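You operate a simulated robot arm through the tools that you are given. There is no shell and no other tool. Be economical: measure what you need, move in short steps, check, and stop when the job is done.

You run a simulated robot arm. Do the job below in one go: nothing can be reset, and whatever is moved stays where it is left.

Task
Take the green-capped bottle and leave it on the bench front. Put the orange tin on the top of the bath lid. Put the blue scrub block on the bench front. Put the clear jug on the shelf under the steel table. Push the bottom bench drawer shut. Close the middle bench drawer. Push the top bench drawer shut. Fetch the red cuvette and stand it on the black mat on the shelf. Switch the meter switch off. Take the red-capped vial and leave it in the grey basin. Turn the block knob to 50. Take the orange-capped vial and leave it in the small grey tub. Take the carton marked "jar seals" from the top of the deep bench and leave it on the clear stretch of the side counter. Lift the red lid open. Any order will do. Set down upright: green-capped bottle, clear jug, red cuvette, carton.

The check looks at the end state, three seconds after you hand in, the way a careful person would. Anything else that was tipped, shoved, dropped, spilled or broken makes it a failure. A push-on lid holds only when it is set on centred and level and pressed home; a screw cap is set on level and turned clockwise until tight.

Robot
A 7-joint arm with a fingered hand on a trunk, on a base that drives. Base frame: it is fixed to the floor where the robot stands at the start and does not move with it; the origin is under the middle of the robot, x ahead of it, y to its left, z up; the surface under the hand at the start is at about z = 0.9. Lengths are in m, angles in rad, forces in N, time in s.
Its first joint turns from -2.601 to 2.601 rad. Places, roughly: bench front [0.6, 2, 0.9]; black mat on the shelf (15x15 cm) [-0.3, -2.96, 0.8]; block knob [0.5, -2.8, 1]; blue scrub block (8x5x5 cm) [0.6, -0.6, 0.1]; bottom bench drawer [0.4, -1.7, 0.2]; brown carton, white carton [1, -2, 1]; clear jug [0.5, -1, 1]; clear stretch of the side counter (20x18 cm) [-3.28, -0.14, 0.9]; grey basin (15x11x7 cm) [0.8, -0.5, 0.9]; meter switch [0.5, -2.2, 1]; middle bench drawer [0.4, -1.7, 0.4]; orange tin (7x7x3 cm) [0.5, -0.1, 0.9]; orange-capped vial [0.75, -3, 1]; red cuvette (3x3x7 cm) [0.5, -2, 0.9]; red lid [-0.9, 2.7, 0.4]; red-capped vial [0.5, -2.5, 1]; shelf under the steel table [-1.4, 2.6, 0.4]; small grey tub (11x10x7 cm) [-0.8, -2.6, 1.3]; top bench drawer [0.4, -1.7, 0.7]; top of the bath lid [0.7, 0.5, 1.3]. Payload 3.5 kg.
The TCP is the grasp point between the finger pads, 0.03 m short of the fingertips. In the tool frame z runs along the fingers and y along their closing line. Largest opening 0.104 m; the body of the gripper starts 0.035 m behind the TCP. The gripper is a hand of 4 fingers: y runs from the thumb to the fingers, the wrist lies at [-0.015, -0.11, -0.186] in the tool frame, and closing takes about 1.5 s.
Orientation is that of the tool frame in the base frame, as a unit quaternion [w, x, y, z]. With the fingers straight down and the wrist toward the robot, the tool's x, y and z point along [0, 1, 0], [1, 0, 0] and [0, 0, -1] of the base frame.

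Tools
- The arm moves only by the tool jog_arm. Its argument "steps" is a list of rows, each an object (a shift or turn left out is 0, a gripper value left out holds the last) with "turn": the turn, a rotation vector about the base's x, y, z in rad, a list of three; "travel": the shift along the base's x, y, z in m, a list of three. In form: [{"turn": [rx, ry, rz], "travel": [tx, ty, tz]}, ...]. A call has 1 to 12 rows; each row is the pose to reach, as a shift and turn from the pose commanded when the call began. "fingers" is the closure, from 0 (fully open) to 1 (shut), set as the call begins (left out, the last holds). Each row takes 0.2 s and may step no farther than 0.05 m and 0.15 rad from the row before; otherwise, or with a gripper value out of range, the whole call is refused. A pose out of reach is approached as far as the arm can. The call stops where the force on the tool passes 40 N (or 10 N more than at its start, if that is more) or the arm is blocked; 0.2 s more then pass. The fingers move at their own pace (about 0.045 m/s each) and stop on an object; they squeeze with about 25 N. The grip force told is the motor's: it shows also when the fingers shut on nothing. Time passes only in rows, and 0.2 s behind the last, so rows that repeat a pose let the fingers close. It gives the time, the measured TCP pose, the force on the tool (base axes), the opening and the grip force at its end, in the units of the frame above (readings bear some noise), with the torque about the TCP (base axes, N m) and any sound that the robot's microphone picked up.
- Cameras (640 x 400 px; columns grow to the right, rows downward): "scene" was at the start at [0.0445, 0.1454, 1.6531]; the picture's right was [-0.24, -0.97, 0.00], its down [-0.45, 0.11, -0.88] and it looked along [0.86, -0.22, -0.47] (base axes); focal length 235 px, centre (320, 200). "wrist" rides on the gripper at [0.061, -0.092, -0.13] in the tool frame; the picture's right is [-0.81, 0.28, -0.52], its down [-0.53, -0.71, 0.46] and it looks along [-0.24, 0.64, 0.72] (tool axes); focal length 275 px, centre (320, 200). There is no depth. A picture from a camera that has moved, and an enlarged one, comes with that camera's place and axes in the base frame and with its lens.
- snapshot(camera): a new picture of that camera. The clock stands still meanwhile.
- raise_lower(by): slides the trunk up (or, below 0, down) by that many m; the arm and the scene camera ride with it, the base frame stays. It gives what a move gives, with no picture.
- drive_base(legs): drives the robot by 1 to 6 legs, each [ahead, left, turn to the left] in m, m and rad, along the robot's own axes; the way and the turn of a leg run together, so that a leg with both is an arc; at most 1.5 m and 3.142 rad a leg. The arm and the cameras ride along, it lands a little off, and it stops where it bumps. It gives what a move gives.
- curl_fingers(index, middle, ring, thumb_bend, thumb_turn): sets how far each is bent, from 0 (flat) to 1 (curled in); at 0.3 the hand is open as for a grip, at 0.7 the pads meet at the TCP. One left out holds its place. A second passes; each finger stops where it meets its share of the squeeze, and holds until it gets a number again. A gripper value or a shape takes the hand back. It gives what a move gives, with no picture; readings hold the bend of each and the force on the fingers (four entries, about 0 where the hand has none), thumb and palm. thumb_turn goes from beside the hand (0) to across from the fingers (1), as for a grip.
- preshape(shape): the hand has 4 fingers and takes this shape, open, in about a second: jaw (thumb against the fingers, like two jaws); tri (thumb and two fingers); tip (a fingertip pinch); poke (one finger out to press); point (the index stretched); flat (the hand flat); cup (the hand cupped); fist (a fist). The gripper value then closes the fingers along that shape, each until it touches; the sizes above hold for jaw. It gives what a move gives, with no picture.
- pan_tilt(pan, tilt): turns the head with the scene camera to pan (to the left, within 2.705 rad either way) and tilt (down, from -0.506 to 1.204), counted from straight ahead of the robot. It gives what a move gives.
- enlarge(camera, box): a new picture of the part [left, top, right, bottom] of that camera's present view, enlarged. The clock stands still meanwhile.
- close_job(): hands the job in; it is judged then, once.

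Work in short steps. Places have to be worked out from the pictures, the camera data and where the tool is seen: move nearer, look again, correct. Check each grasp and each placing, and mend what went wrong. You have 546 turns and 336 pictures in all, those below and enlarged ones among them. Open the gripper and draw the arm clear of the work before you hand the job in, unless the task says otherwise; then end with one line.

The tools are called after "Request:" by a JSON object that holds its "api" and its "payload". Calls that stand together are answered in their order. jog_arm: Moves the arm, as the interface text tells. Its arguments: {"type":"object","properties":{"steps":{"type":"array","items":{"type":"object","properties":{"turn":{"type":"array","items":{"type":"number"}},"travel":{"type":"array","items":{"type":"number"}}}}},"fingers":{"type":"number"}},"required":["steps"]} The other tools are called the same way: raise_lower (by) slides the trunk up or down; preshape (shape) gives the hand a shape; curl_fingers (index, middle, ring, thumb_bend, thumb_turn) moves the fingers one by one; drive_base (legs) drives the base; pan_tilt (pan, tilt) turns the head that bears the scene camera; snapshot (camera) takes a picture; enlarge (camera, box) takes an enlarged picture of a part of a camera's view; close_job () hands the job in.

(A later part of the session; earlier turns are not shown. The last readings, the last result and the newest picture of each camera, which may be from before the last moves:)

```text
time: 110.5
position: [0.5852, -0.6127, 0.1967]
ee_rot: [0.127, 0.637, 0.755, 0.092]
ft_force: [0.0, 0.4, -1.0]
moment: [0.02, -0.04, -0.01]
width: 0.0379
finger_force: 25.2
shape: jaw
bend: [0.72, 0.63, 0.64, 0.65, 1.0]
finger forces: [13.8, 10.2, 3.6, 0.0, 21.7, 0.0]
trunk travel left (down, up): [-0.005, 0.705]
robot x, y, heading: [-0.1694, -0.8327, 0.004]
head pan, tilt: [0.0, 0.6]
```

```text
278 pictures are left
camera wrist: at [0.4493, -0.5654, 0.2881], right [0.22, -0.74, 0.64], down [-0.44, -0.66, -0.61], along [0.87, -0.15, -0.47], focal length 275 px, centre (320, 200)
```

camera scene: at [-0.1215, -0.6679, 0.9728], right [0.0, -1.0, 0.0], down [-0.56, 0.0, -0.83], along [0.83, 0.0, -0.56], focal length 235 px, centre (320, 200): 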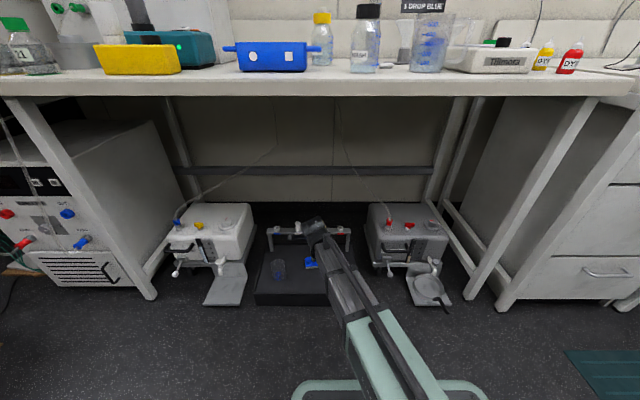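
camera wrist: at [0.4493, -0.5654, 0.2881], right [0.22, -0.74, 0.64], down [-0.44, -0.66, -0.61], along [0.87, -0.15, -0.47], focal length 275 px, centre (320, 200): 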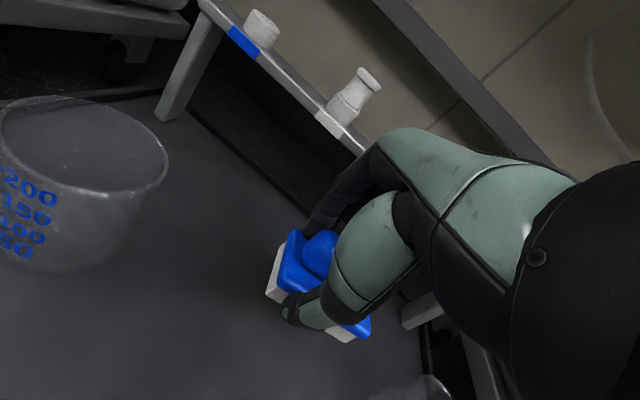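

The block is held. I draw it out toward the robot below bench level, before driving back.

Request:
{"api": "jog_arm", "payload": {"steps": [{"travel": [-0.03, 0, 0.03]}, {"travel": [-0.06, 0, 0.06]}, {"travel": [-0.09, 0, 0.09]}, {"travel": [-0.12, 0, 0.12]}, {"travel": [-0.14, 0, 0.15]}]}}

Request:
{"api": "drive_base", "payload": {"legs": [[-0.6, 0, 0]]}}

Request:
{"api": "raise_lower", "payload": {"by": 0.4}}

Request:
{"api": "raise_lower", "payload": {"by": 0.27}}

Request:
{"api": "pan_tilt", "payload": {"pan": 1.4, "tilt": 0.5}}

Request:
{"api": "snapshot", "payload": {"camera": "scene"}}

```text
time: 111.7
position: [0.4443, -0.6138, 0.3454]
ee_rot: [0.129, 0.636, 0.755, 0.093]
ft_force: [-0.8, -0.1, -0.9]
moment: [0.06, 0.0, -0.01]
width: 0.0379
finger_force: 25.1
shape: jaw
bend: [0.72, 0.63, 0.65, 0.65, 1.0]
finger forces: [13.7, 9.8, 3.7, 0.0, 21.5, 0.1]
trunk travel left (down, up): [-0.005, 0.705]
robot x, y, heading: [-0.1691, -0.8363, -0.001]
head pan, tilt: [0.0, 0.6]
```

```text
time: 115.1
position: [-0.1519, -0.6148, 0.3455]
ee_rot: [0.129, 0.638, 0.754, 0.093]
ft_force: [-0.6, 0.0, 0.2]
moment: [0.01, -0.01, 0.02]
width: 0.0377
finger_force: 25.7
shape: jaw
bend: [0.72, 0.63, 0.65, 0.65, 1.0]
finger forces: [13.7, 9.7, 3.6, 0.0, 21.5, 0.0]
trunk travel left (down, up): [-0.005, 0.705]
robot x, y, heading: [-0.7585, -0.8353, 0.001]
head pan, tilt: [0.0, 0.6]
```

```text
time: 118.9
position: [-0.1512, -0.615, 0.7449]
ee_rot: [0.13, 0.638, 0.754, 0.092]
ft_force: [-0.8, 0.5, -1.3]
moment: [0.04, -0.02, 0.01]
width: 0.0379
finger_force: 24.7
shape: jaw
bend: [0.72, 0.63, 0.65, 0.65, 1.0]
finger forces: [13.7, 9.9, 3.6, 0.0, 21.5, 0.0]
trunk travel left (down, up): [-0.405, 0.305]
robot x, y, heading: [-0.7616, -0.8316, -0.004]
head pan, tilt: [0.0, 0.6]
```

```text
time: 121.7
position: [-0.1514, -0.6151, 1.0164]
ee_rot: [0.128, 0.638, 0.754, 0.092]
ft_force: [-0.2, 0.7, -0.9]
moment: [0.01, 0.02, -0.01]
width: 0.038
finger_force: 25.2
shape: jaw
bend: [0.72, 0.63, 0.65, 0.65, 1.0]
finger forces: [13.6, 10.0, 3.6, 0.0, 21.5, 0.1]
trunk travel left (down, up): [-0.675, 0.035]
robot x, y, heading: [-0.7614, -0.8303, -0.008]
head pan, tilt: [0.0, 0.6]
```

```text
time: 123.2
position: [-0.1508, -0.6141, 1.0162]
ee_rot: [0.129, 0.637, 0.754, 0.092]
ft_force: [0.2, -0.3, -1.2]
moment: [0.01, 0.04, -0.01]
width: 0.038
finger_force: 24.8
shape: jaw
bend: [0.72, 0.63, 0.65, 0.65, 1.0]
finger forces: [13.7, 9.9, 3.5, 0.1, 21.4, 0.1]
trunk travel left (down, up): [-0.675, 0.035]
robot x, y, heading: [-0.762, -0.8325, -0.004]
head pan, tilt: [1.4, 0.499]
```

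```text
277 pictures are left
camera scene: at [-0.7895, -0.5767, 1.6518], right [0.98, -0.17, 0.0], down [-0.08, -0.47, -0.88], along [0.15, 0.86, -0.48], focal length 235 px, centre (320, 200)
```

scene: 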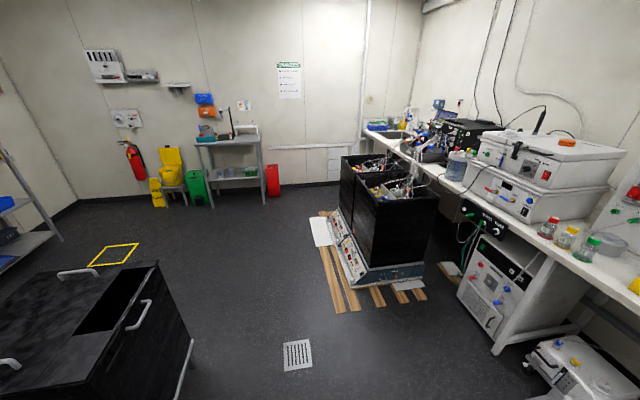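

The crates stand on a shaker unit on planks (x −0.47..0.25, y 0.55..2.1). I raise the hand to z≈1.35, level it, and drive around at x≈-1.0 to y≈2.45.

Request:
{"api": "jog_arm", "payload": {"steps": [{"travel": [0, 0, 0.05]}, {"travel": [0, 0, 0.1]}, {"travel": [0, 0, 0.15]}, {"travel": [0, 0, 0.2], "turn": [0, 0.1, 0]}, {"travel": [0, 0, 0.25], "turn": [0, 0.2, 0]}, {"travel": [0, 0, 0.3], "turn": [0, 0.3, 0]}, {"travel": [0, 0, 0.34], "turn": [0, 0.3, -0.1]}, {"travel": [0, 0, 0.34], "turn": [0, 0.3, -0.2]}]}}

Request:
{"api": "drive_base", "payload": {"legs": [[-0.25, 1.4, 0], [0, 1.5, 0], [0, 0.3, 0]]}}

Request:
{"api": "pan_tilt", "payload": {"pan": -0.1, "tilt": 0.5}}

Request:
{"api": "snapshot", "payload": {"camera": "scene"}}

```text
time: 125.0
position: [-0.1513, -0.6146, 1.3538]
ee_rot: [0.023, 0.716, 0.697, -0.017]
ft_force: [-0.4, 0.1, -1.1]
moment: [0.0, 0.0, -0.03]
width: 0.0369
finger_force: 24.8
shape: jaw
bend: [0.72, 0.63, 0.65, 0.65, 1.0]
finger forces: [13.9, 9.2, 3.6, 0.0, 21.0, 0.0]
trunk travel left (down, up): [-0.675, 0.035]
robot x, y, heading: [-0.7609, -0.8328, -0.007]
head pan, tilt: [1.4, 0.499]
```

```text
time: 140.3
position: [-0.3472, 2.4197, 1.3549]
ee_rot: [0.023, 0.7, 0.714, -0.016]
ft_force: [-0.3, -0.8, -1.2]
moment: [0.05, -0.02, 0.02]
width: 0.0372
finger_force: 25.1
shape: jaw
bend: [0.72, 0.64, 0.65, 0.65, 1.0]
finger forces: [14.0, 9.0, 3.6, 0.0, 21.0, 0.0]
trunk travel left (down, up): [-0.675, 0.035]
robot x, y, heading: [-0.945, 2.1733, 0.042]
head pan, tilt: [1.4, 0.499]
stopped in leg 3: the robot was blocked; the commanded pose is now the measured one
```

```text
time: 141.9
position: [-0.3462, 2.4198, 1.3552]
ee_rot: [0.024, 0.7, 0.714, -0.017]
ft_force: [-0.2, 0.2, -1.3]
moment: [0.04, -0.01, 0.0]
width: 0.0369
finger_force: 25.1
shape: jaw
bend: [0.72, 0.64, 0.65, 0.65, 1.0]
finger forces: [13.8, 9.1, 3.7, 0.1, 21.0, 0.1]
trunk travel left (down, up): [-0.675, 0.035]
robot x, y, heading: [-0.9469, 2.1713, 0.048]
head pan, tilt: [-0.099, 0.499]
```

```text
276 pictures are left
camera scene: at [-0.9065, 2.3321, 1.6519], right [-0.06, -1.0, 0.0], down [-0.48, 0.03, -0.88], along [0.88, -0.05, -0.48], focal length 235 px, centre (320, 200)
```

scene: 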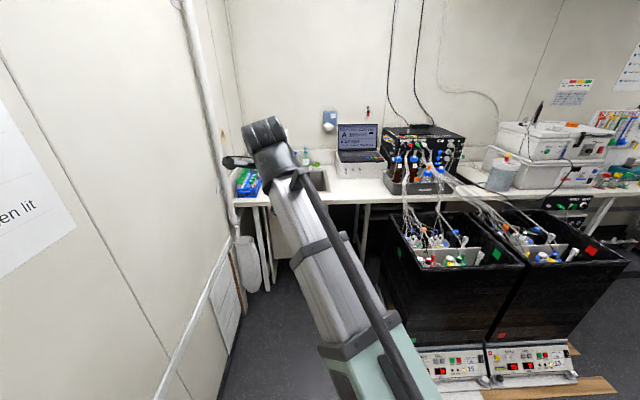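

The red bin stopped me (lightly); the space in front of the bench beyond the crates (y>1.85) is free. I back a hair off, straighten heading and drive forward.

Request:
{"api": "drive_base", "payload": {"legs": [[0.0, -0.04, -0.045], [0.65, 0.02, 0]]}}

Request:
{"api": "pan_tilt", "payload": {"pan": -0.1, "tilt": 0.7}}

Request:
{"api": "snapshot", "payload": {"camera": "scene"}}

Request:
{"api": "snapshot", "payload": {"camera": "wrist"}}

```text
time: 146.0
position: [0.3091, 2.3751, 1.3538]
ee_rot: [0.022, 0.715, 0.699, -0.017]
ft_force: [-0.5, -0.7, -0.1]
moment: [0.02, -0.02, 0.02]
width: 0.0371
finger_force: 25.1
shape: jaw
bend: [0.72, 0.64, 0.65, 0.65, 1.0]
finger forces: [13.9, 9.1, 3.6, 0.1, 21.2, 0.1]
trunk travel left (down, up): [-0.675, 0.035]
robot x, y, heading: [-0.3015, 2.153, 0.002]
head pan, tilt: [-0.099, 0.499]
```

```text
time: 146.7
position: [0.3097, 2.3748, 1.3546]
ee_rot: [0.023, 0.715, 0.699, -0.018]
ft_force: [0.3, -0.2, -0.9]
moment: [0.02, 0.0, 0.0]
width: 0.0371
finger_force: 25.3
shape: jaw
bend: [0.72, 0.64, 0.65, 0.65, 1.0]
finger forces: [13.8, 9.0, 3.6, 0.0, 21.0, 0.0]
trunk travel left (down, up): [-0.675, 0.035]
robot x, y, heading: [-0.3011, 2.1496, -0.0]
head pan, tilt: [-0.099, 0.7]
```

```text
275 pictures are left
camera scene: at [-0.2601, 2.3122, 1.6342], right [-0.1, -0.99, 0.0], down [-0.64, 0.06, -0.77], along [0.76, -0.08, -0.64], focal length 235 px, centre (320, 200)
```

scene: 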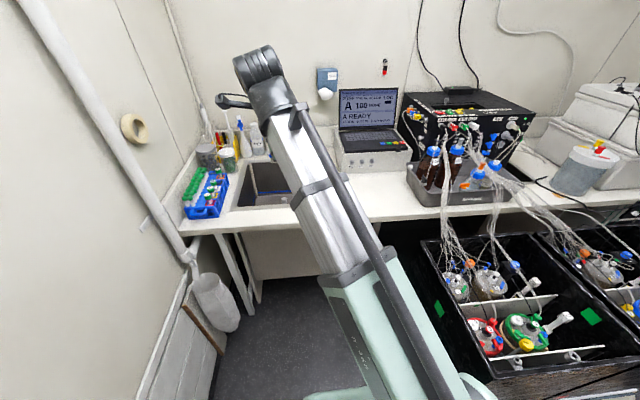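

```text
274 pictures are left
camera wrist: at [0.2179, 2.445, 1.4806], right [0.25, -0.79, 0.57], down [-0.72, -0.54, -0.43], along [0.64, -0.3, -0.7], focal length 275 px, centre (320, 200)
```

wrist: 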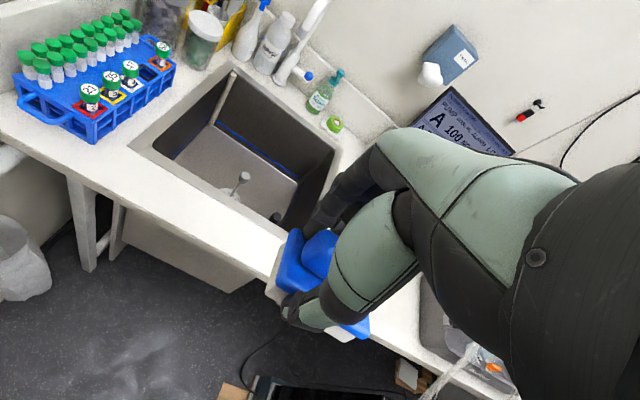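

There's a free spot in front of the laptop box: x 0.45–0.78, y 1.82–2.2. I carry the block over (0.55,2.08), restoring the forward tilt so its base is level.

Request:
{"api": "jog_arm", "payload": {"steps": [{"travel": [0.03, -0.035, 0], "turn": [0, -0.1, 0]}, {"travel": [0.06, -0.07, 0], "turn": [0, -0.2, 0]}, {"travel": [0.09, -0.105, 0], "turn": [0, -0.3, 0]}, {"travel": [0.12, -0.14, 0], "turn": [0, -0.3, 0]}, {"travel": [0.15, -0.175, 0], "turn": [0, -0.3, 0]}, {"travel": [0.18, -0.21, 0], "turn": [0, -0.3, 0]}, {"travel": [0.21, -0.245, 0], "turn": [0, -0.3, 0]}, {"travel": [0.24, -0.28, 0], "turn": [0, -0.3, 0]}, {"travel": [0.24, -0.29, -0.05], "turn": [0, -0.3, 0]}, {"travel": [0.24, -0.29, -0.1], "turn": [0, -0.3, 0]}, {"travel": [0.24, -0.29, -0.15], "turn": [0, -0.3, 0]}, {"travel": [0.24, -0.29, -0.2], "turn": [0, -0.3, 0]}]}}

Request:
{"api": "snapshot", "payload": {"camera": "scene"}}

Request:
{"api": "snapshot", "payload": {"camera": "wrist"}}

```text
refused: row 9 steps farther than a row can; nothing moved
```

```text
273 pictures are left
camera scene: at [-0.2601, 2.3122, 1.6342], right [-0.1, -0.99, 0.0], down [-0.64, 0.06, -0.77], along [0.76, -0.08, -0.64], focal length 235 px, centre (320, 200)
```

scene: 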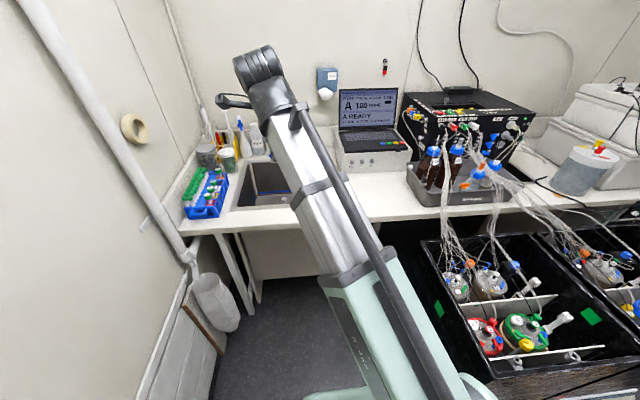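

```text
272 pictures are left
camera wrist: at [0.2179, 2.445, 1.4806], right [0.25, -0.79, 0.57], down [-0.72, -0.54, -0.43], along [0.64, -0.3, -0.7], focal length 275 px, centre (320, 200)
```

wrist: 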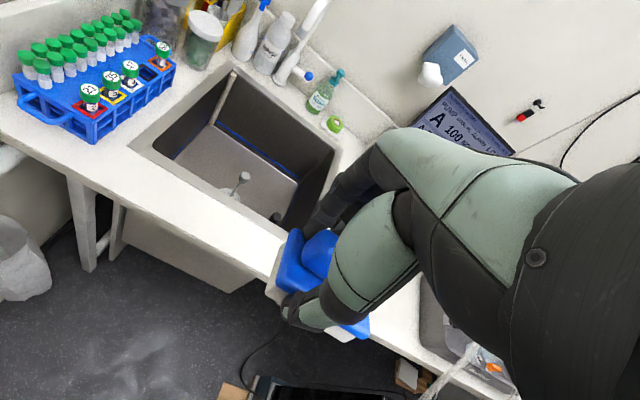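

One row was too long; I resend with shorter rows.

Request:
{"api": "jog_arm", "payload": {"steps": [{"travel": [0.03, -0.035, 0], "turn": [0, -0.1, 0]}, {"travel": [0.06, -0.07, 0], "turn": [0, -0.2, 0]}, {"travel": [0.09, -0.105, 0], "turn": [0, -0.3, 0]}, {"travel": [0.12, -0.14, 0], "turn": [0, -0.3, 0]}, {"travel": [0.15, -0.175, 0], "turn": [0, -0.3, 0]}, {"travel": [0.18, -0.21, 0], "turn": [0, -0.3, 0]}, {"travel": [0.21, -0.245, 0], "turn": [0, -0.3, 0]}, {"travel": [0.24, -0.28, 0], "turn": [0, -0.3, 0]}, {"travel": [0.24, -0.285, -0.045], "turn": [0, -0.3, 0]}, {"travel": [0.24, -0.285, -0.09], "turn": [0, -0.3, 0]}, {"travel": [0.24, -0.285, -0.135], "turn": [0, -0.3, 0]}, {"travel": [0.24, -0.285, -0.18], "turn": [0, -0.3, 0]}]}}

Request:
{"api": "snapshot", "payload": {"camera": "scene"}}

Request:
{"api": "snapshot", "payload": {"camera": "wrist"}}

```text
time: 149.3
position: [0.5488, 2.0912, 1.1747]
ee_rot: [0.128, 0.709, 0.687, 0.09]
ft_force: [-0.5, 0.6, -1.0]
moment: [0.01, -0.02, 0.05]
width: 0.0367
finger_force: 25.4
shape: jaw
bend: [0.72, 0.64, 0.65, 0.65, 1.0]
finger forces: [14.0, 8.2, 3.6, 0.0, 20.9, 0.0]
trunk travel left (down, up): [-0.675, 0.035]
robot x, y, heading: [-0.3, 2.1558, 0.001]
head pan, tilt: [-0.099, 0.7]
```

```text
271 pictures are left
camera scene: at [-0.2599, 2.3122, 1.6342], right [-0.1, -0.99, 0.0], down [-0.64, 0.06, -0.76], along [0.76, -0.08, -0.64], focal length 235 px, centre (320, 200)
```

scene: 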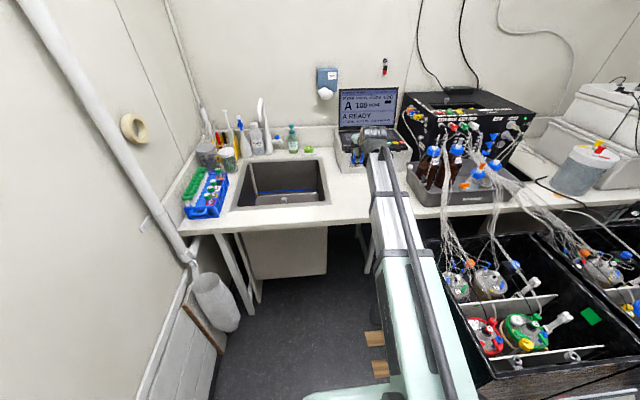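

```text
270 pictures are left
camera wrist: at [0.424, 2.1609, 1.2692], right [0.07, -0.79, 0.61], down [-0.56, -0.54, -0.62], along [0.82, -0.3, -0.48], focal length 275 px, centre (320, 200)
```

wrist: 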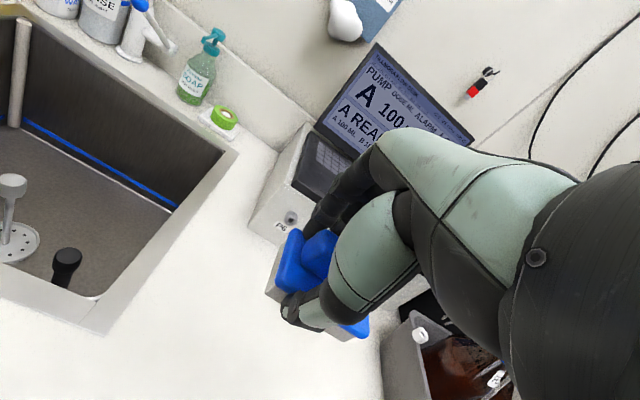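

Clear bench below. I lower to z 0.96, then feel for contact.

Request:
{"api": "jog_arm", "payload": {"steps": [{"travel": [0, 0, -0.045]}, {"travel": [0, 0, -0.09]}, {"travel": [0, 0, -0.135]}, {"travel": [0, 0, -0.18]}, {"travel": [0, 0, -0.205]}, {"travel": [0, 0, -0.215]}, {"travel": [0, 0, -0.22]}, {"travel": [0, 0, -0.225]}, {"travel": [0, 0, -0.23]}, {"travel": [0, 0, -0.235]}]}}

Request:
{"api": "snapshot", "payload": {"camera": "wrist"}}

```text
time: 151.7
position: [0.549, 2.0892, 0.9469]
ee_rot: [0.134, 0.71, 0.685, 0.096]
ft_force: [-3.5, 1.2, 23.2]
moment: [-0.11, 0.07, -0.04]
width: 0.0372
finger_force: 24.7
shape: jaw
bend: [0.72, 0.74, 0.64, 0.67, 1.0]
finger forces: [16.4, 18.9, 3.3, 0.0, 25.7, 0.0]
trunk travel left (down, up): [-0.675, 0.035]
robot x, y, heading: [-0.2999, 2.1546, -0.002]
head pan, tilt: [-0.099, 0.7]
stopped in row 10: the force on the tool passed its limit at 42 N (the readings are from after the stop); the commanded pose is now the measured one
```

```text
269 pictures are left
camera wrist: at [0.4233, 2.1598, 1.0386], right [0.06, -0.79, 0.62], down [-0.55, -0.54, -0.63], along [0.83, -0.3, -0.47], focal length 275 px, centre (320, 200)
```

wrist: 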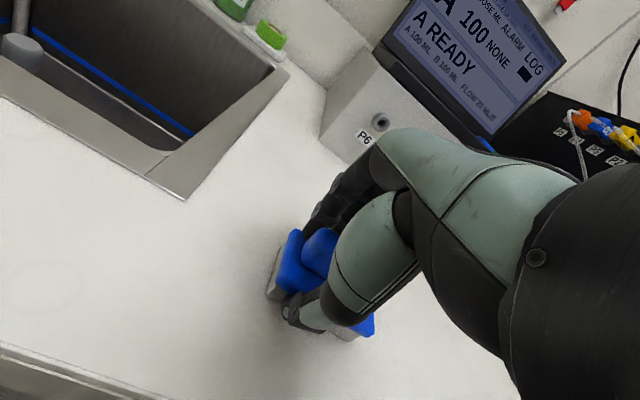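

Contact at the expected height. I release and lift away backward-up.

Request:
{"api": "jog_arm", "payload": {"steps": [{"travel": [0, 0, 0.002]}, {"travel": [0, 0, 0.002]}, {"travel": [0, 0, 0.002]}, {"travel": [0, 0, 0.002]}, {"travel": [0, 0, 0.002]}, {"travel": [0, 0, 0.002]}, {"travel": [0, 0, 0.03]}, {"travel": [-0.01, 0, 0.07]}, {"travel": [-0.02, 0, 0.11]}, {"travel": [-0.03, 0, 0.15]}], "fingers": 0}}

Request:
{"api": "snapshot", "payload": {"camera": "wrist"}}

```text
time: 153.9
position: [0.5214, 2.091, 1.0916]
ee_rot: [0.131, 0.709, 0.687, 0.092]
ft_force: [-0.2, -0.4, 0.3]
moment: [0.0, 0.02, 0.03]
width: 0.1038
finger_force: 0.1
shape: jaw
bend: [0.3, 0.3, 0.3, 0.3, 0.98]
finger forces: [0.0, 0.0, 0.0, 0.1, 0.0, 0.1]
trunk travel left (down, up): [-0.675, 0.035]
robot x, y, heading: [-0.3034, 2.1503, 0.002]
head pan, tilt: [-0.099, 0.7]
```

```text
268 pictures are left
camera wrist: at [0.3955, 2.1609, 1.1854], right [0.07, -0.79, 0.62], down [-0.56, -0.54, -0.63], along [0.83, -0.3, -0.47], focal length 275 px, centre (320, 200)
```

wrist: 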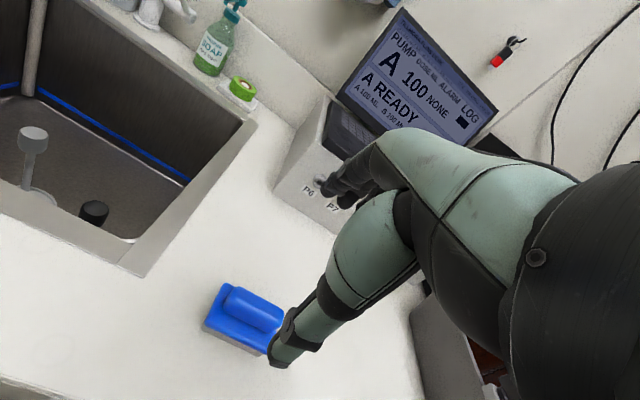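

The block sits well. The red bin is nearby; I look back at it and the steel table with the head.

Request:
{"api": "pan_tilt", "payload": {"pan": 2.35, "tilt": 0.85}}

Request:
{"api": "snapshot", "payload": {"camera": "scene"}}

```text
time: 156.1
position: [0.5205, 2.09, 1.0919]
ee_rot: [0.131, 0.709, 0.686, 0.092]
ft_force: [0.1, 0.3, -0.1]
moment: [-0.04, 0.01, -0.01]
width: 0.1037
finger_force: 0.0
shape: jaw
bend: [0.3, 0.3, 0.3, 0.3, 0.98]
finger forces: [0.1, 0.0, 0.1, 0.1, 0.0, 0.0]
trunk travel left (down, up): [-0.675, 0.035]
robot x, y, heading: [-0.3017, 2.151, 0.003]
head pan, tilt: [2.349, 0.85]
```

```text
267 pictures are left
camera scene: at [-0.3997, 2.3763, 1.6218], right [0.71, 0.7, 0.0], down [0.53, -0.54, -0.66], along [-0.46, 0.47, -0.75], focal length 235 px, centre (320, 200)
```

scene: 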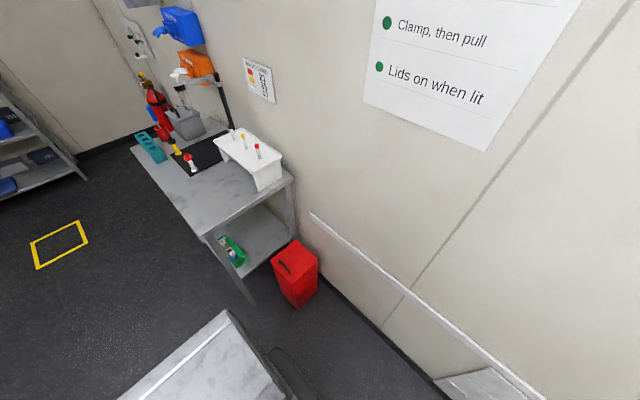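

Request:
{"api": "enlarge", "payload": {"camera": "scene", "box": [190, 150, 350, 320]}}

```text
2.35 times, centred on (270, 235) of scene
camera zoom: at [-0.3997, 2.3763, 1.6218], right [0.71, 0.7, 0.0], down [0.53, -0.54, -0.66], along [-0.46, 0.47, -0.75], focal length 552 px, centre (438, 118)
```

zoom: 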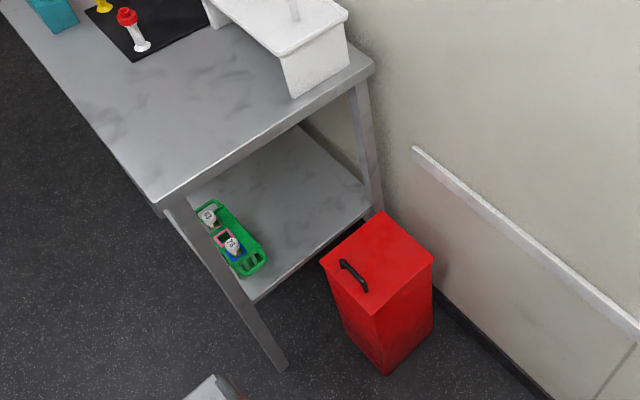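

The lid spans x −1.02..−0.83, y 2.61..2.79, handle along x at (−0.925,2.64,~0.45), hinge at the wall side. I raise the arm, drive back and turn left to face the bin.

Request:
{"api": "jog_arm", "payload": {"steps": [{"travel": [-0.02, 0, 0.045]}, {"travel": [-0.04, 0, 0.09]}, {"travel": [-0.06, 0, 0.135]}, {"travel": [-0.08, 0, 0.18], "turn": [0, 0.1, 0]}, {"travel": [-0.1, 0, 0.225], "turn": [0, 0.2, 0]}, {"travel": [-0.12, 0, 0.26], "turn": [0, 0.3, 0]}]}}

Request:
{"api": "drive_base", "payload": {"legs": [[-0.63, -0.2, 0], [0, 0, 1.571]]}}

Request:
{"api": "pan_tilt", "payload": {"pan": 0.1, "tilt": 0.9}}

Request:
{"api": "snapshot", "payload": {"camera": "scene"}}

```text
time: 157.5
position: [0.3998, 2.0883, 1.3524]
ee_rot: [0.026, 0.716, 0.698, -0.015]
ft_force: [0.4, 0.0, -1.3]
moment: [0.02, 0.03, 0.01]
width: 0.1038
finger_force: 0.1
shape: jaw
bend: [0.3, 0.3, 0.3, 0.3, 0.98]
finger forces: [0.1, 0.0, 0.0, 0.0, 0.1, 0.0]
trunk travel left (down, up): [-0.675, 0.035]
robot x, y, heading: [-0.3036, 2.1516, -0.003]
head pan, tilt: [2.349, 0.85]
```

```text
time: 165.0
position: [-0.8678, 2.6562, 1.3505]
ee_rot: [0.03, 0.018, 0.999, 0.008]
ft_force: [-0.1, -0.5, -0.4]
moment: [0.01, 0.02, 0.02]
width: 0.1038
finger_force: 0.1
shape: jaw
bend: [0.3, 0.3, 0.3, 0.3, 0.98]
finger forces: [0.0, 0.0, 0.0, 0.0, 0.0, 0.0]
trunk travel left (down, up): [-0.675, 0.035]
robot x, y, heading: [-0.939, 1.9548, 1.557]
head pan, tilt: [2.349, 0.85]
```

```text
time: 167.1
position: [-0.8682, 2.6556, 1.3512]
ee_rot: [0.029, 0.019, 0.999, 0.008]
ft_force: [-0.8, 0.1, -0.2]
moment: [0.0, 0.0, -0.01]
width: 0.1039
finger_force: 0.1
shape: jaw
bend: [0.3, 0.3, 0.3, 0.3, 0.98]
finger forces: [0.0, 0.1, 0.0, 0.1, 0.0, 0.0]
trunk travel left (down, up): [-0.675, 0.035]
robot x, y, heading: [-0.9392, 1.955, 1.558]
head pan, tilt: [0.099, 0.901]
```

```text
265 pictures are left
camera scene: at [-1.1172, 1.985, 1.618], right [1.0, 0.09, 0.0], down [0.07, -0.78, -0.62], along [-0.05, 0.62, -0.78], focal length 235 px, centre (320, 200)
```

scene: 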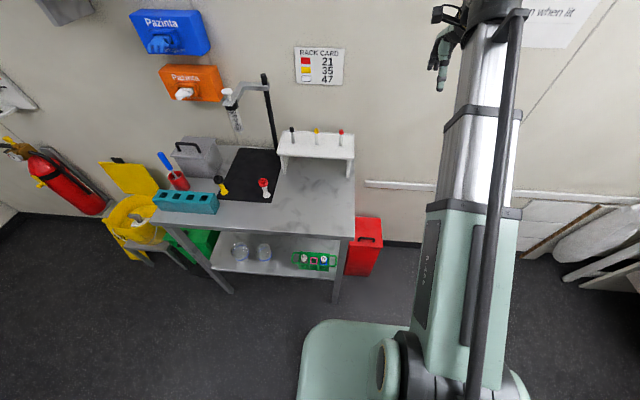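

The hand is right above the bin. I lower the trunk fully (0.67 m) and look.

Request:
{"api": "raise_lower", "payload": {"by": -0.4}}

Request:
{"api": "raise_lower", "payload": {"by": -0.27}}

Request:
{"api": "snapshot", "payload": {"camera": "wrist"}}

Request:
{"api": "snapshot", "payload": {"camera": "scene"}}

```text
time: 170.9
position: [-0.8686, 2.6554, 0.9498]
ee_rot: [0.028, 0.018, 0.999, 0.008]
ft_force: [-0.1, 0.1, 0.4]
moment: [0.0, 0.02, 0.05]
width: 0.1037
finger_force: 0.1
shape: jaw
bend: [0.3, 0.3, 0.3, 0.3, 0.98]
finger forces: [0.0, 0.1, 0.0, 0.1, 0.0, 0.1]
trunk travel left (down, up): [-0.275, 0.435]
robot x, y, heading: [-0.9404, 1.9548, 1.558]
head pan, tilt: [0.099, 0.901]
```

```text
time: 173.7
position: [-0.8682, 2.6558, 0.6806]
ee_rot: [0.029, 0.019, 0.999, 0.009]
ft_force: [0.1, 0.1, -0.6]
moment: [0.02, 0.03, 0.01]
width: 0.1038
finger_force: 0.1
shape: jaw
bend: [0.3, 0.3, 0.3, 0.3, 0.98]
finger forces: [0.0, 0.0, 0.1, 0.0, 0.0, 0.0]
trunk travel left (down, up): [-0.005, 0.705]
robot x, y, heading: [-0.9398, 1.9532, 1.557]
head pan, tilt: [0.099, 0.901]
```

```text
264 pictures are left
camera wrist: at [-0.9404, 2.5639, 0.8067], right [0.79, 0.24, 0.57], down [0.53, -0.73, -0.44], along [0.31, 0.65, -0.7], focal length 275 px, centre (320, 200)
```

wrist: 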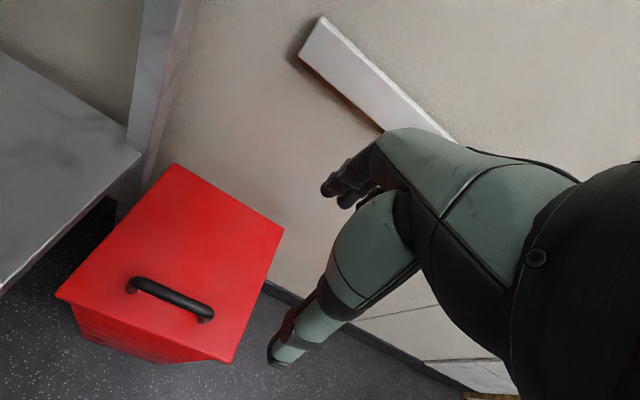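

```text
263 pictures are left
camera scene: at [-1.1172, 1.9851, 0.948], right [1.0, 0.09, 0.0], down [0.07, -0.78, -0.62], along [-0.05, 0.62, -0.78], focal length 235 px, centre (320, 200)
```

scene: 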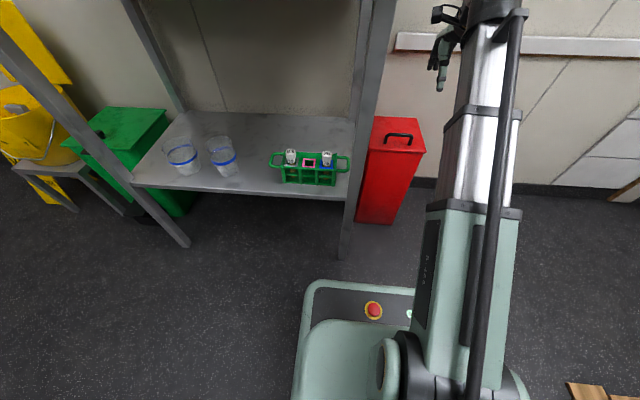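

The handle centre is at (−0.918,2.638,0.478). I move over it and lower to z≈0.49.

Request:
{"api": "jog_arm", "payload": {"steps": [{"travel": [-0.025, -0.009, -0.03]}, {"travel": [-0.05, -0.018, -0.06]}, {"travel": [-0.05, -0.018, -0.1]}, {"travel": [-0.05, -0.018, -0.14]}, {"travel": [-0.05, -0.018, -0.17]}, {"travel": [-0.05, -0.018, -0.19]}]}}

Request:
{"api": "snapshot", "payload": {"camera": "wrist"}}

Request:
{"api": "enlarge", "payload": {"camera": "scene", "box": [340, 80, 480, 240]}}

```text
time: 175.1
position: [-0.9176, 2.6392, 0.4889]
ee_rot: [0.029, 0.019, 0.999, 0.008]
ft_force: [0.1, 0.1, 0.0]
moment: [0.02, 0.0, -0.01]
width: 0.1038
finger_force: 0.1
shape: jaw
bend: [0.3, 0.3, 0.3, 0.3, 0.98]
finger forces: [0.0, 0.1, 0.1, 0.0, 0.0, 0.0]
trunk travel left (down, up): [-0.005, 0.705]
robot x, y, heading: [-0.9388, 1.9531, 1.553]
head pan, tilt: [0.099, 0.901]
```

```text
262 pictures are left
camera wrist: at [-0.9898, 2.5465, 0.6153], right [0.79, 0.24, 0.57], down [0.53, -0.73, -0.44], along [0.31, 0.65, -0.7], focal length 275 px, centre (320, 200)
```

wrist: 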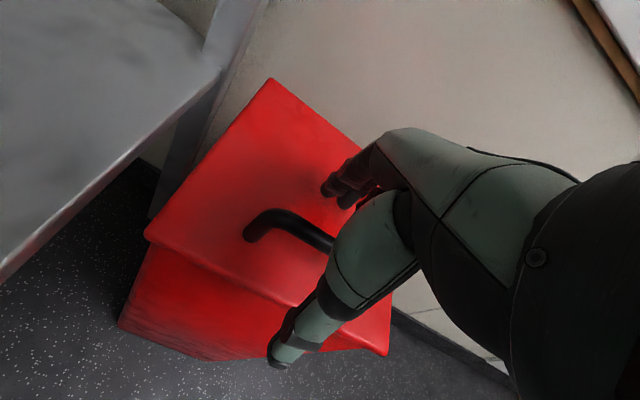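

```text
2.50 times, centred on (410, 160) of scene
camera zoom: at [-1.1172, 1.985, 0.948], right [1.0, 0.09, 0.0], down [0.07, -0.78, -0.62], along [-0.05, 0.62, -0.78], focal length 587 px, centre (95, 300)
```

zoom: 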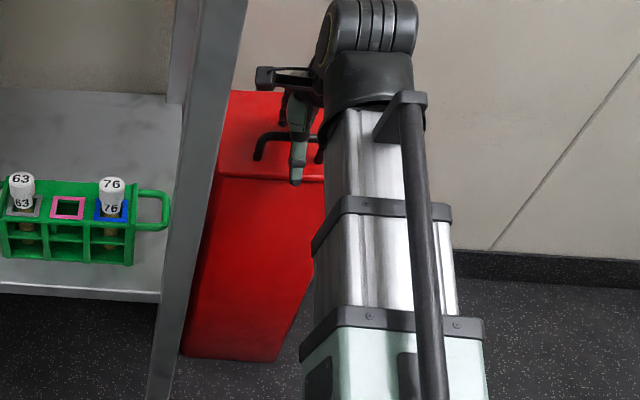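

The handle lies between thumb and fingers. I close on it.

Request:
{"api": "jog_arm", "payload": {"steps": [{"travel": [0, 0, -0.006]}, {"travel": [0, 0, -0.006]}, {"travel": [0, 0, -0.006]}, {"travel": [0, 0, -0.006]}, {"travel": [0, 0, -0.006]}, {"travel": [0, 0, -0.006]}, {"travel": [0, 0, -0.006]}, {"travel": [0, 0, -0.006]}, {"travel": [0, 0, -0.006]}], "fingers": 1}}

Request:
{"api": "snapshot", "payload": {"camera": "wrist"}}

```text
time: 177.1
position: [-0.9184, 2.6378, 0.4853]
ee_rot: [0.029, 0.018, 0.999, 0.008]
ft_force: [-1.5, -2.3, 0.7]
moment: [-0.01, 0.01, 0.01]
width: 0.0
finger_force: 24.9
shape: jaw
bend: [0.7, 0.7, 0.7, 0.68, 1.0]
finger forces: [2.5, 0.0, 1.0, 0.0, 5.4, 0.0]
trunk travel left (down, up): [-0.005, 0.705]
robot x, y, heading: [-0.9409, 1.9536, 1.557]
head pan, tilt: [0.099, 0.901]
```

```text
260 pictures are left
camera wrist: at [-0.9903, 2.5461, 0.6097], right [0.79, 0.24, 0.57], down [0.53, -0.73, -0.44], along [0.31, 0.65, -0.7], focal length 275 px, centre (320, 200)
```

wrist: 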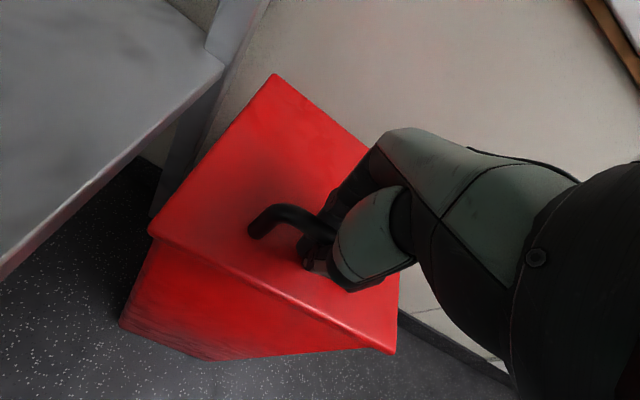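

Width 0, with fingers apparently closed around beneath the bar. I lift gently and see whether the lid follows.

Request:
{"api": "jog_arm", "payload": {"steps": [{"travel": [0, 0, 0.015]}, {"travel": [0, 0.002, 0.03]}, {"travel": [0, 0.004, 0.045]}]}}

Request:
{"api": "snapshot", "payload": {"camera": "wrist"}}

```text
time: 177.9
position: [-0.9183, 2.6473, 0.5283]
ee_rot: [0.029, 0.019, 0.999, 0.007]
ft_force: [-1.6, 22.8, -14.2]
moment: [-0.2, 0.16, 0.03]
width: 0.0001
finger_force: 24.6
shape: jaw
bend: [0.7, 0.7, 0.7, 0.71, 1.0]
finger forces: [19.4, 3.8, 6.9, 0.0, 1.7, 0.0]
trunk travel left (down, up): [-0.005, 0.705]
robot x, y, heading: [-0.9383, 1.9576, 1.555]
head pan, tilt: [0.099, 0.901]
stopped in row 3: the force on the tool passed its limit at 41 N (the readings are from after the stop); the commanded pose is now the measured one
```

```text
259 pictures are left
camera wrist: at [-0.9899, 2.5552, 0.654], right [0.79, 0.24, 0.57], down [0.53, -0.73, -0.44], along [0.31, 0.65, -0.7], focal length 275 px, centre (320, 200)
```

wrist: 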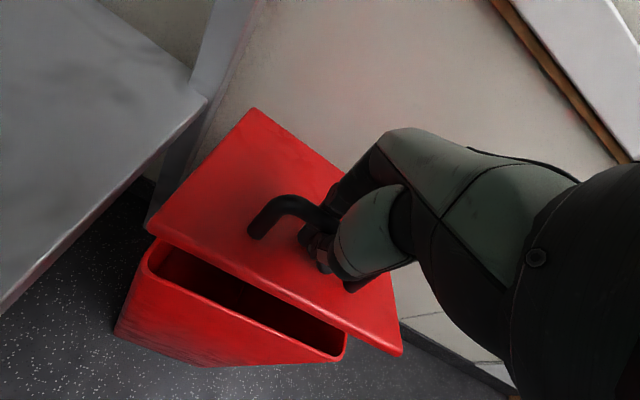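

The lid is opening with the bar hooked; the +y force says I must follow the hinge arc. I continue along the arc to about 50°.

Request:
{"api": "jog_arm", "payload": {"steps": [{"travel": [0, 0.009, 0.003]}, {"travel": [0, 0.0145, 0.0082]}, {"travel": [0, 0.024, 0.02]}, {"travel": [0, 0.033, 0.03]}, {"travel": [0, 0.044, 0.04]}, {"travel": [0, 0.055, 0.048]}, {"travel": [0, 0.067, 0.056]}, {"travel": [0, 0.079, 0.062]}]}}

Request:
{"api": "snapshot", "payload": {"camera": "wrist"}}

Request:
{"api": "enlarge", "payload": {"camera": "scene", "box": [340, 0, 500, 200]}}

```text
time: 179.7
position: [-0.9188, 2.7239, 0.5921]
ee_rot: [0.028, 0.018, 0.999, 0.01]
ft_force: [0.7, 1.3, -2.1]
moment: [-0.05, 0.0, 0.02]
width: 0.0
finger_force: 25.1
shape: jaw
bend: [0.7, 0.7, 0.7, 0.72, 1.0]
finger forces: [2.5, 0.0, 1.8, 0.0, 2.8, 0.0]
trunk travel left (down, up): [-0.005, 0.705]
robot x, y, heading: [-0.9403, 1.9564, 1.559]
head pan, tilt: [0.099, 0.901]
```

```text
258 pictures are left
camera wrist: at [-0.99, 2.633, 0.7169], right [0.79, 0.24, 0.57], down [0.53, -0.72, -0.44], along [0.31, 0.65, -0.7], focal length 275 px, centre (320, 200)
```

wrist: 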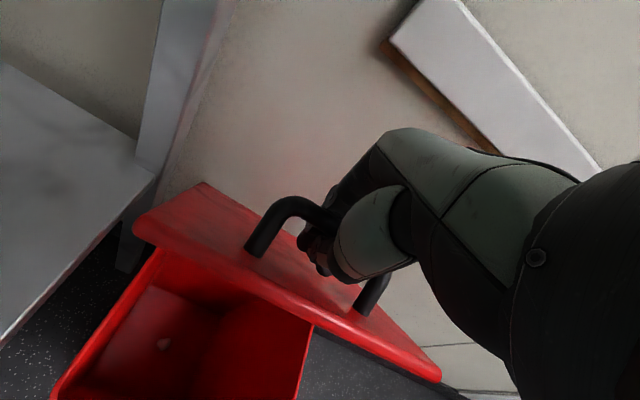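

```text
2.00 times, centred on (420, 100) of scene
camera zoom: at [-1.1171, 1.9857, 0.9479], right [1.0, 0.09, 0.0], down [0.07, -0.78, -0.62], along [-0.05, 0.62, -0.78], focal length 469 px, centre (120, 400)
```

zoom: 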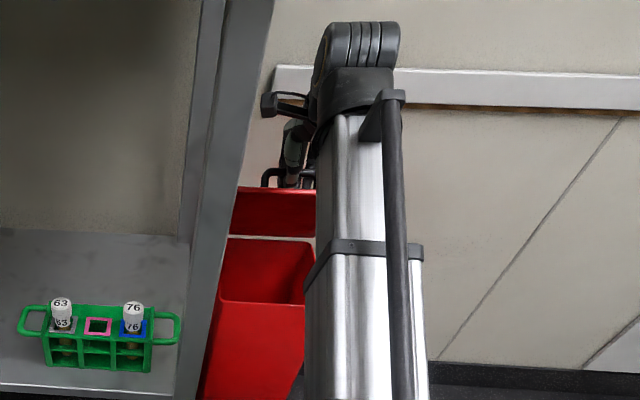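

Works with little force. I continue the arc toward 90°, step-limited by contact.

Request:
{"api": "jog_arm", "payload": {"steps": [{"travel": [0, 0.013, 0.005]}, {"travel": [0, 0.0267, 0.0096]}, {"travel": [0, 0.04, 0.0125]}, {"travel": [0, 0.0547, 0.0143]}, {"travel": [0, 0.069, 0.0145]}]}}

Request:
{"api": "snapshot", "payload": {"camera": "wrist"}}

```text
time: 180.9
position: [-0.9175, 2.7931, 0.6071]
ee_rot: [0.029, 0.019, 0.999, 0.009]
ft_force: [-0.9, 0.3, -1.0]
moment: [0.0, 0.03, 0.02]
width: 0.0
finger_force: 24.8
shape: jaw
bend: [0.7, 0.7, 0.7, 0.72, 1.0]
finger forces: [1.0, 0.0, 1.6, 0.0, 1.5, 0.0]
trunk travel left (down, up): [-0.005, 0.705]
robot x, y, heading: [-0.9418, 1.9582, 1.559]
head pan, tilt: [0.099, 0.901]
```

```text
256 pictures are left
camera wrist: at [-0.9892, 2.7005, 0.7318], right [0.79, 0.24, 0.57], down [0.53, -0.72, -0.44], along [0.31, 0.65, -0.7], focal length 275 px, centre (320, 200)
```

wrist: 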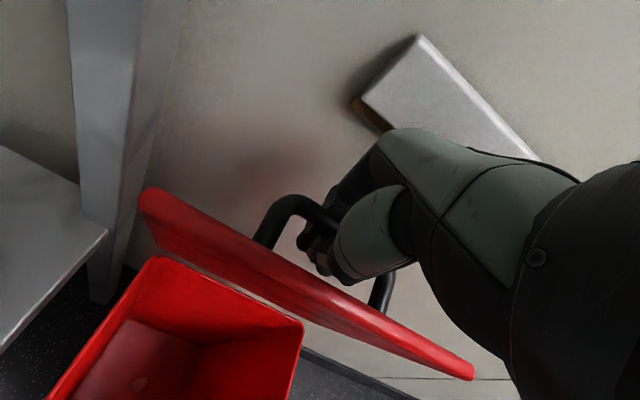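

Nearly vertical (~75°). I continue past 90°, watching for the wall.

Request:
{"api": "jog_arm", "payload": {"steps": [{"travel": [0, 0.014, 0]}, {"travel": [0, 0.028, -0.002]}, {"travel": [0, 0.042, -0.005]}, {"travel": [0, 0.056, -0.01]}]}}

Request:
{"api": "snapshot", "payload": {"camera": "wrist"}}

Request:
{"api": "enlarge", "payload": {"camera": "scene", "box": [340, 0, 500, 200]}}

```text
time: 181.8
position: [-0.9184, 2.8299, 0.601]
ee_rot: [0.029, 0.018, 0.999, 0.006]
ft_force: [-0.2, -15.8, 6.2]
moment: [0.95, -0.01, -0.18]
width: 0.0
finger_force: 25.2
shape: jaw
bend: [0.7, 0.7, 0.7, 0.72, 1.0]
finger forces: [0.0, 14.8, 0.0, 0.0, 6.7, 0.1]
trunk travel left (down, up): [-0.005, 0.705]
robot x, y, heading: [-0.9397, 1.9548, 1.56]
head pan, tilt: [0.099, 0.901]
stopped in row 4: the force on the tool passed its limit at 60 N (the readings are from after the stop); the commanded pose is now the measured one
```

```text
255 pictures are left
camera wrist: at [-0.9902, 2.7383, 0.7277], right [0.79, 0.24, 0.57], down [0.53, -0.73, -0.43], along [0.31, 0.64, -0.7], focal length 275 px, centre (320, 200)
```

wrist: 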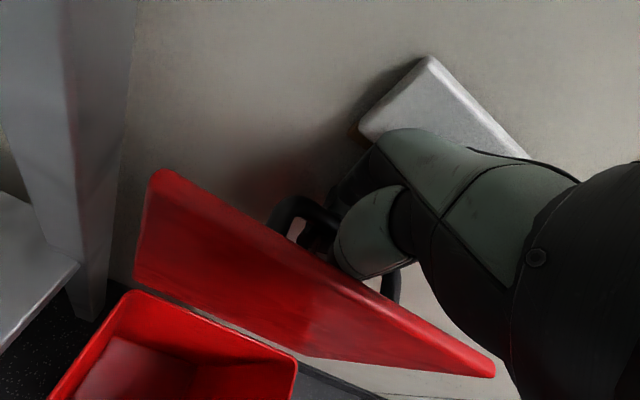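

```text
2.00 times, centred on (420, 100) of scene
camera zoom: at [-1.1172, 1.9839, 0.9481], right [1.0, 0.09, 0.0], down [0.07, -0.78, -0.62], along [-0.05, 0.62, -0.78], focal length 469 px, centre (120, 400)
```

zoom: 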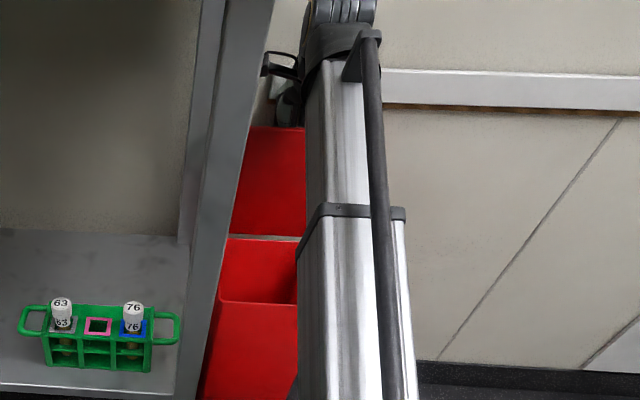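

The hand meets the wall board at about 90°. I back 1 cm, tilt the hand forward (wrist away from the wall) and push a bit further.

Request:
{"api": "jog_arm", "payload": {"steps": [{"travel": [0, -0.008, 0.002]}, {"travel": [0, -0.008, 0.002], "turn": [0.1, 0, 0]}, {"travel": [0, -0.004, 0.002], "turn": [0.2, 0, 0]}, {"travel": [0, 0.0, 0.0], "turn": [0.3, 0, 0]}, {"travel": [0, 0.01, -0.002], "turn": [0.35, 0, 0]}, {"travel": [0, 0.02, -0.006], "turn": [0.35, 0, 0]}, {"travel": [0, 0.03, -0.01], "turn": [0.35, 0, 0]}]}}

Request:
{"api": "snapshot", "payload": {"camera": "wrist"}}

Request:
{"api": "enlarge", "payload": {"camera": "scene", "box": [340, 0, 500, 200]}}

```text
time: 182.9
position: [-0.9198, 2.8332, 0.6057]
ee_rot: [0.024, 0.024, 0.985, 0.17]
ft_force: [0.3, -17.0, 26.0]
moment: [-3.42, 0.33, -0.19]
width: 0.0
finger_force: 25.1
shape: jaw
bend: [0.7, 0.7, 0.7, 0.71, 1.0]
finger forces: [0.1, 0.1, 0.1, 0.1, 137.4, 0.0]
trunk travel left (down, up): [-0.005, 0.705]
robot x, y, heading: [-0.94, 1.9522, 1.552]
head pan, tilt: [0.099, 0.901]
stopped in row 5: the force on the tool passed its limit at 44 N (the readings are from after the stop); the commanded pose is now the measured one
```

```text
253 pictures are left
camera wrist: at [-0.9905, 2.7057, 0.6962], right [0.79, 0.04, 0.61], down [0.53, -0.55, -0.65], along [0.31, 0.83, -0.46], focal length 275 px, centre (320, 200)
```

wrist: 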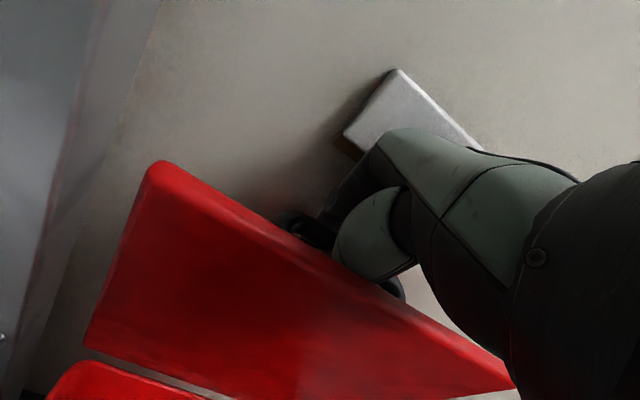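

```text
2.00 times, centred on (420, 100) of scene
camera zoom: at [-1.1172, 1.9827, 0.9482], right [1.0, 0.09, 0.0], down [0.07, -0.78, -0.62], along [-0.05, 0.62, -0.78], focal length 469 px, centre (120, 400)
```

zoom: 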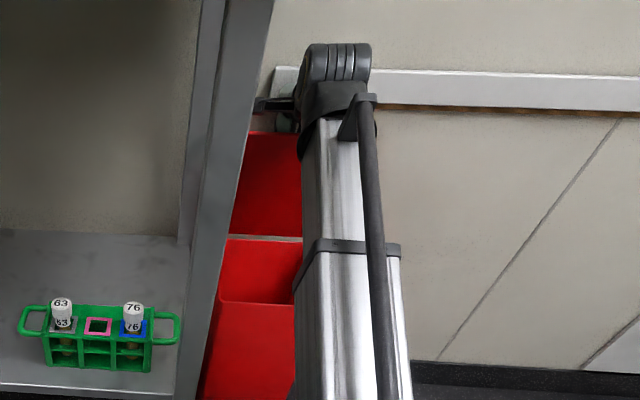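

The lid is about vertical; thumb is wedged between bar and lid. I relax the tilt a little, then open only the fingers to free the bar upward.

Request:
{"api": "jog_arm", "payload": {"steps": [{"turn": [-0.1, 0, 0], "travel": [0, 0.0, 0]}, {"turn": [-0.15, 0, 0], "travel": [0, 0.003, 0]}]}}

Request:
{"api": "curl_fingers", "payload": {"index": 0.4, "middle": 0.4, "ring": 0.4}}

Request:
{"api": "snapshot", "payload": {"camera": "wrist"}}

```text
time: 183.5
position: [-0.9185, 2.8365, 0.601]
ee_rot: [0.027, 0.021, 0.995, 0.092]
ft_force: [1.5, -9.0, -4.4]
moment: [-0.17, -0.02, -0.14]
width: 0.0
finger_force: 25.0
shape: jaw
bend: [0.7, 0.7, 0.7, 0.74, 1.0]
finger forces: [0.0, 5.0, 0.1, 0.1, 35.4, 0.0]
trunk travel left (down, up): [-0.005, 0.705]
robot x, y, heading: [-0.941, 1.9554, 1.559]
head pan, tilt: [0.099, 0.901]
```

```text
time: 183.9
position: [-0.9176, 2.8285, 0.5996]
ee_rot: [0.026, 0.022, 0.996, 0.086]
ft_force: [0.4, -45.0, -4.7]
moment: [-1.26, 0.31, -0.83]
width: 0.01
finger_force: 50.4
shape: fingers
bend: [0.52, 0.7, 0.61, 0.77, 1.0]
finger forces: [9.3, 13.0, 15.3, 0.0, 63.6, 0.1]
trunk travel left (down, up): [-0.005, 0.705]
robot x, y, heading: [-0.9403, 1.9563, 1.559]
head pan, tilt: [0.099, 0.901]
stopped: the force on the tool passed its limit at 43 N (the readings are from after the stop); the commanded pose is now the measured one
```

```text
251 pictures are left
camera wrist: at [-0.99, 2.7182, 0.7088], right [0.79, 0.14, 0.6], down [0.53, -0.65, -0.54], along [0.31, 0.75, -0.59], focal length 275 px, centre (320, 200)
```

wrist: 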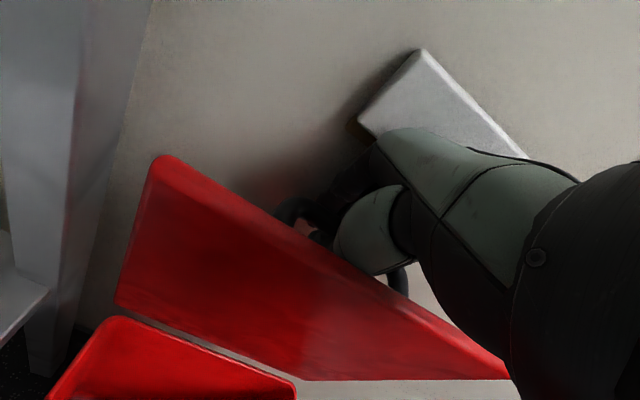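

Fingers press the wall. I try sliding the hand up a little to slip off the bar.

Request:
{"api": "jog_arm", "payload": {"steps": [{"travel": [0, -0.002, 0.008]}, {"travel": [0, -0.002, 0.016]}, {"travel": [0, -0.002, 0.024]}]}}

Request:
{"api": "snapshot", "payload": {"camera": "wrist"}}

```text
time: 184.3
position: [-0.9167, 2.8236, 0.5984]
ee_rot: [0.027, 0.022, 0.996, 0.077]
ft_force: [-1.1, -39.6, -12.5]
moment: [-0.89, 0.19, -0.7]
width: 0.0134
finger_force: 42.4
shape: fingers
bend: [0.48, 0.64, 0.52, 0.77, 1.0]
finger forces: [5.5, 14.2, 13.7, 0.0, 50.7, 0.0]
trunk travel left (down, up): [-0.005, 0.705]
robot x, y, heading: [-0.9416, 1.9534, 1.559]
head pan, tilt: [0.099, 0.901]
stopped in row 2: the force on the tool passed its limit at 58 N (the readings are from after the stop); the commanded pose is now the measured one
```

```text
250 pictures are left
camera wrist: at [-0.99, 2.7148, 0.7103], right [0.79, 0.15, 0.59], down [0.53, -0.66, -0.53], along [0.31, 0.74, -0.6], focal length 275 px, centre (320, 200)
```

wrist: 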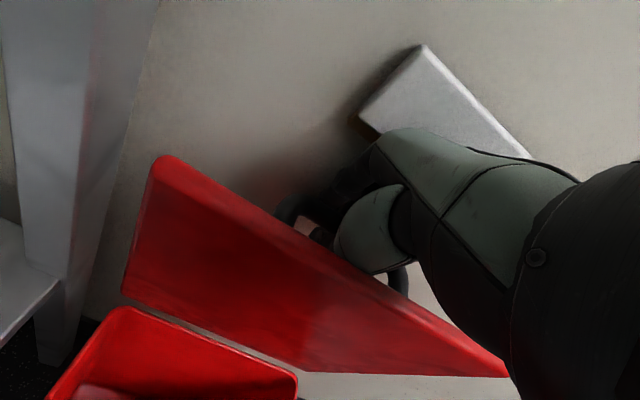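

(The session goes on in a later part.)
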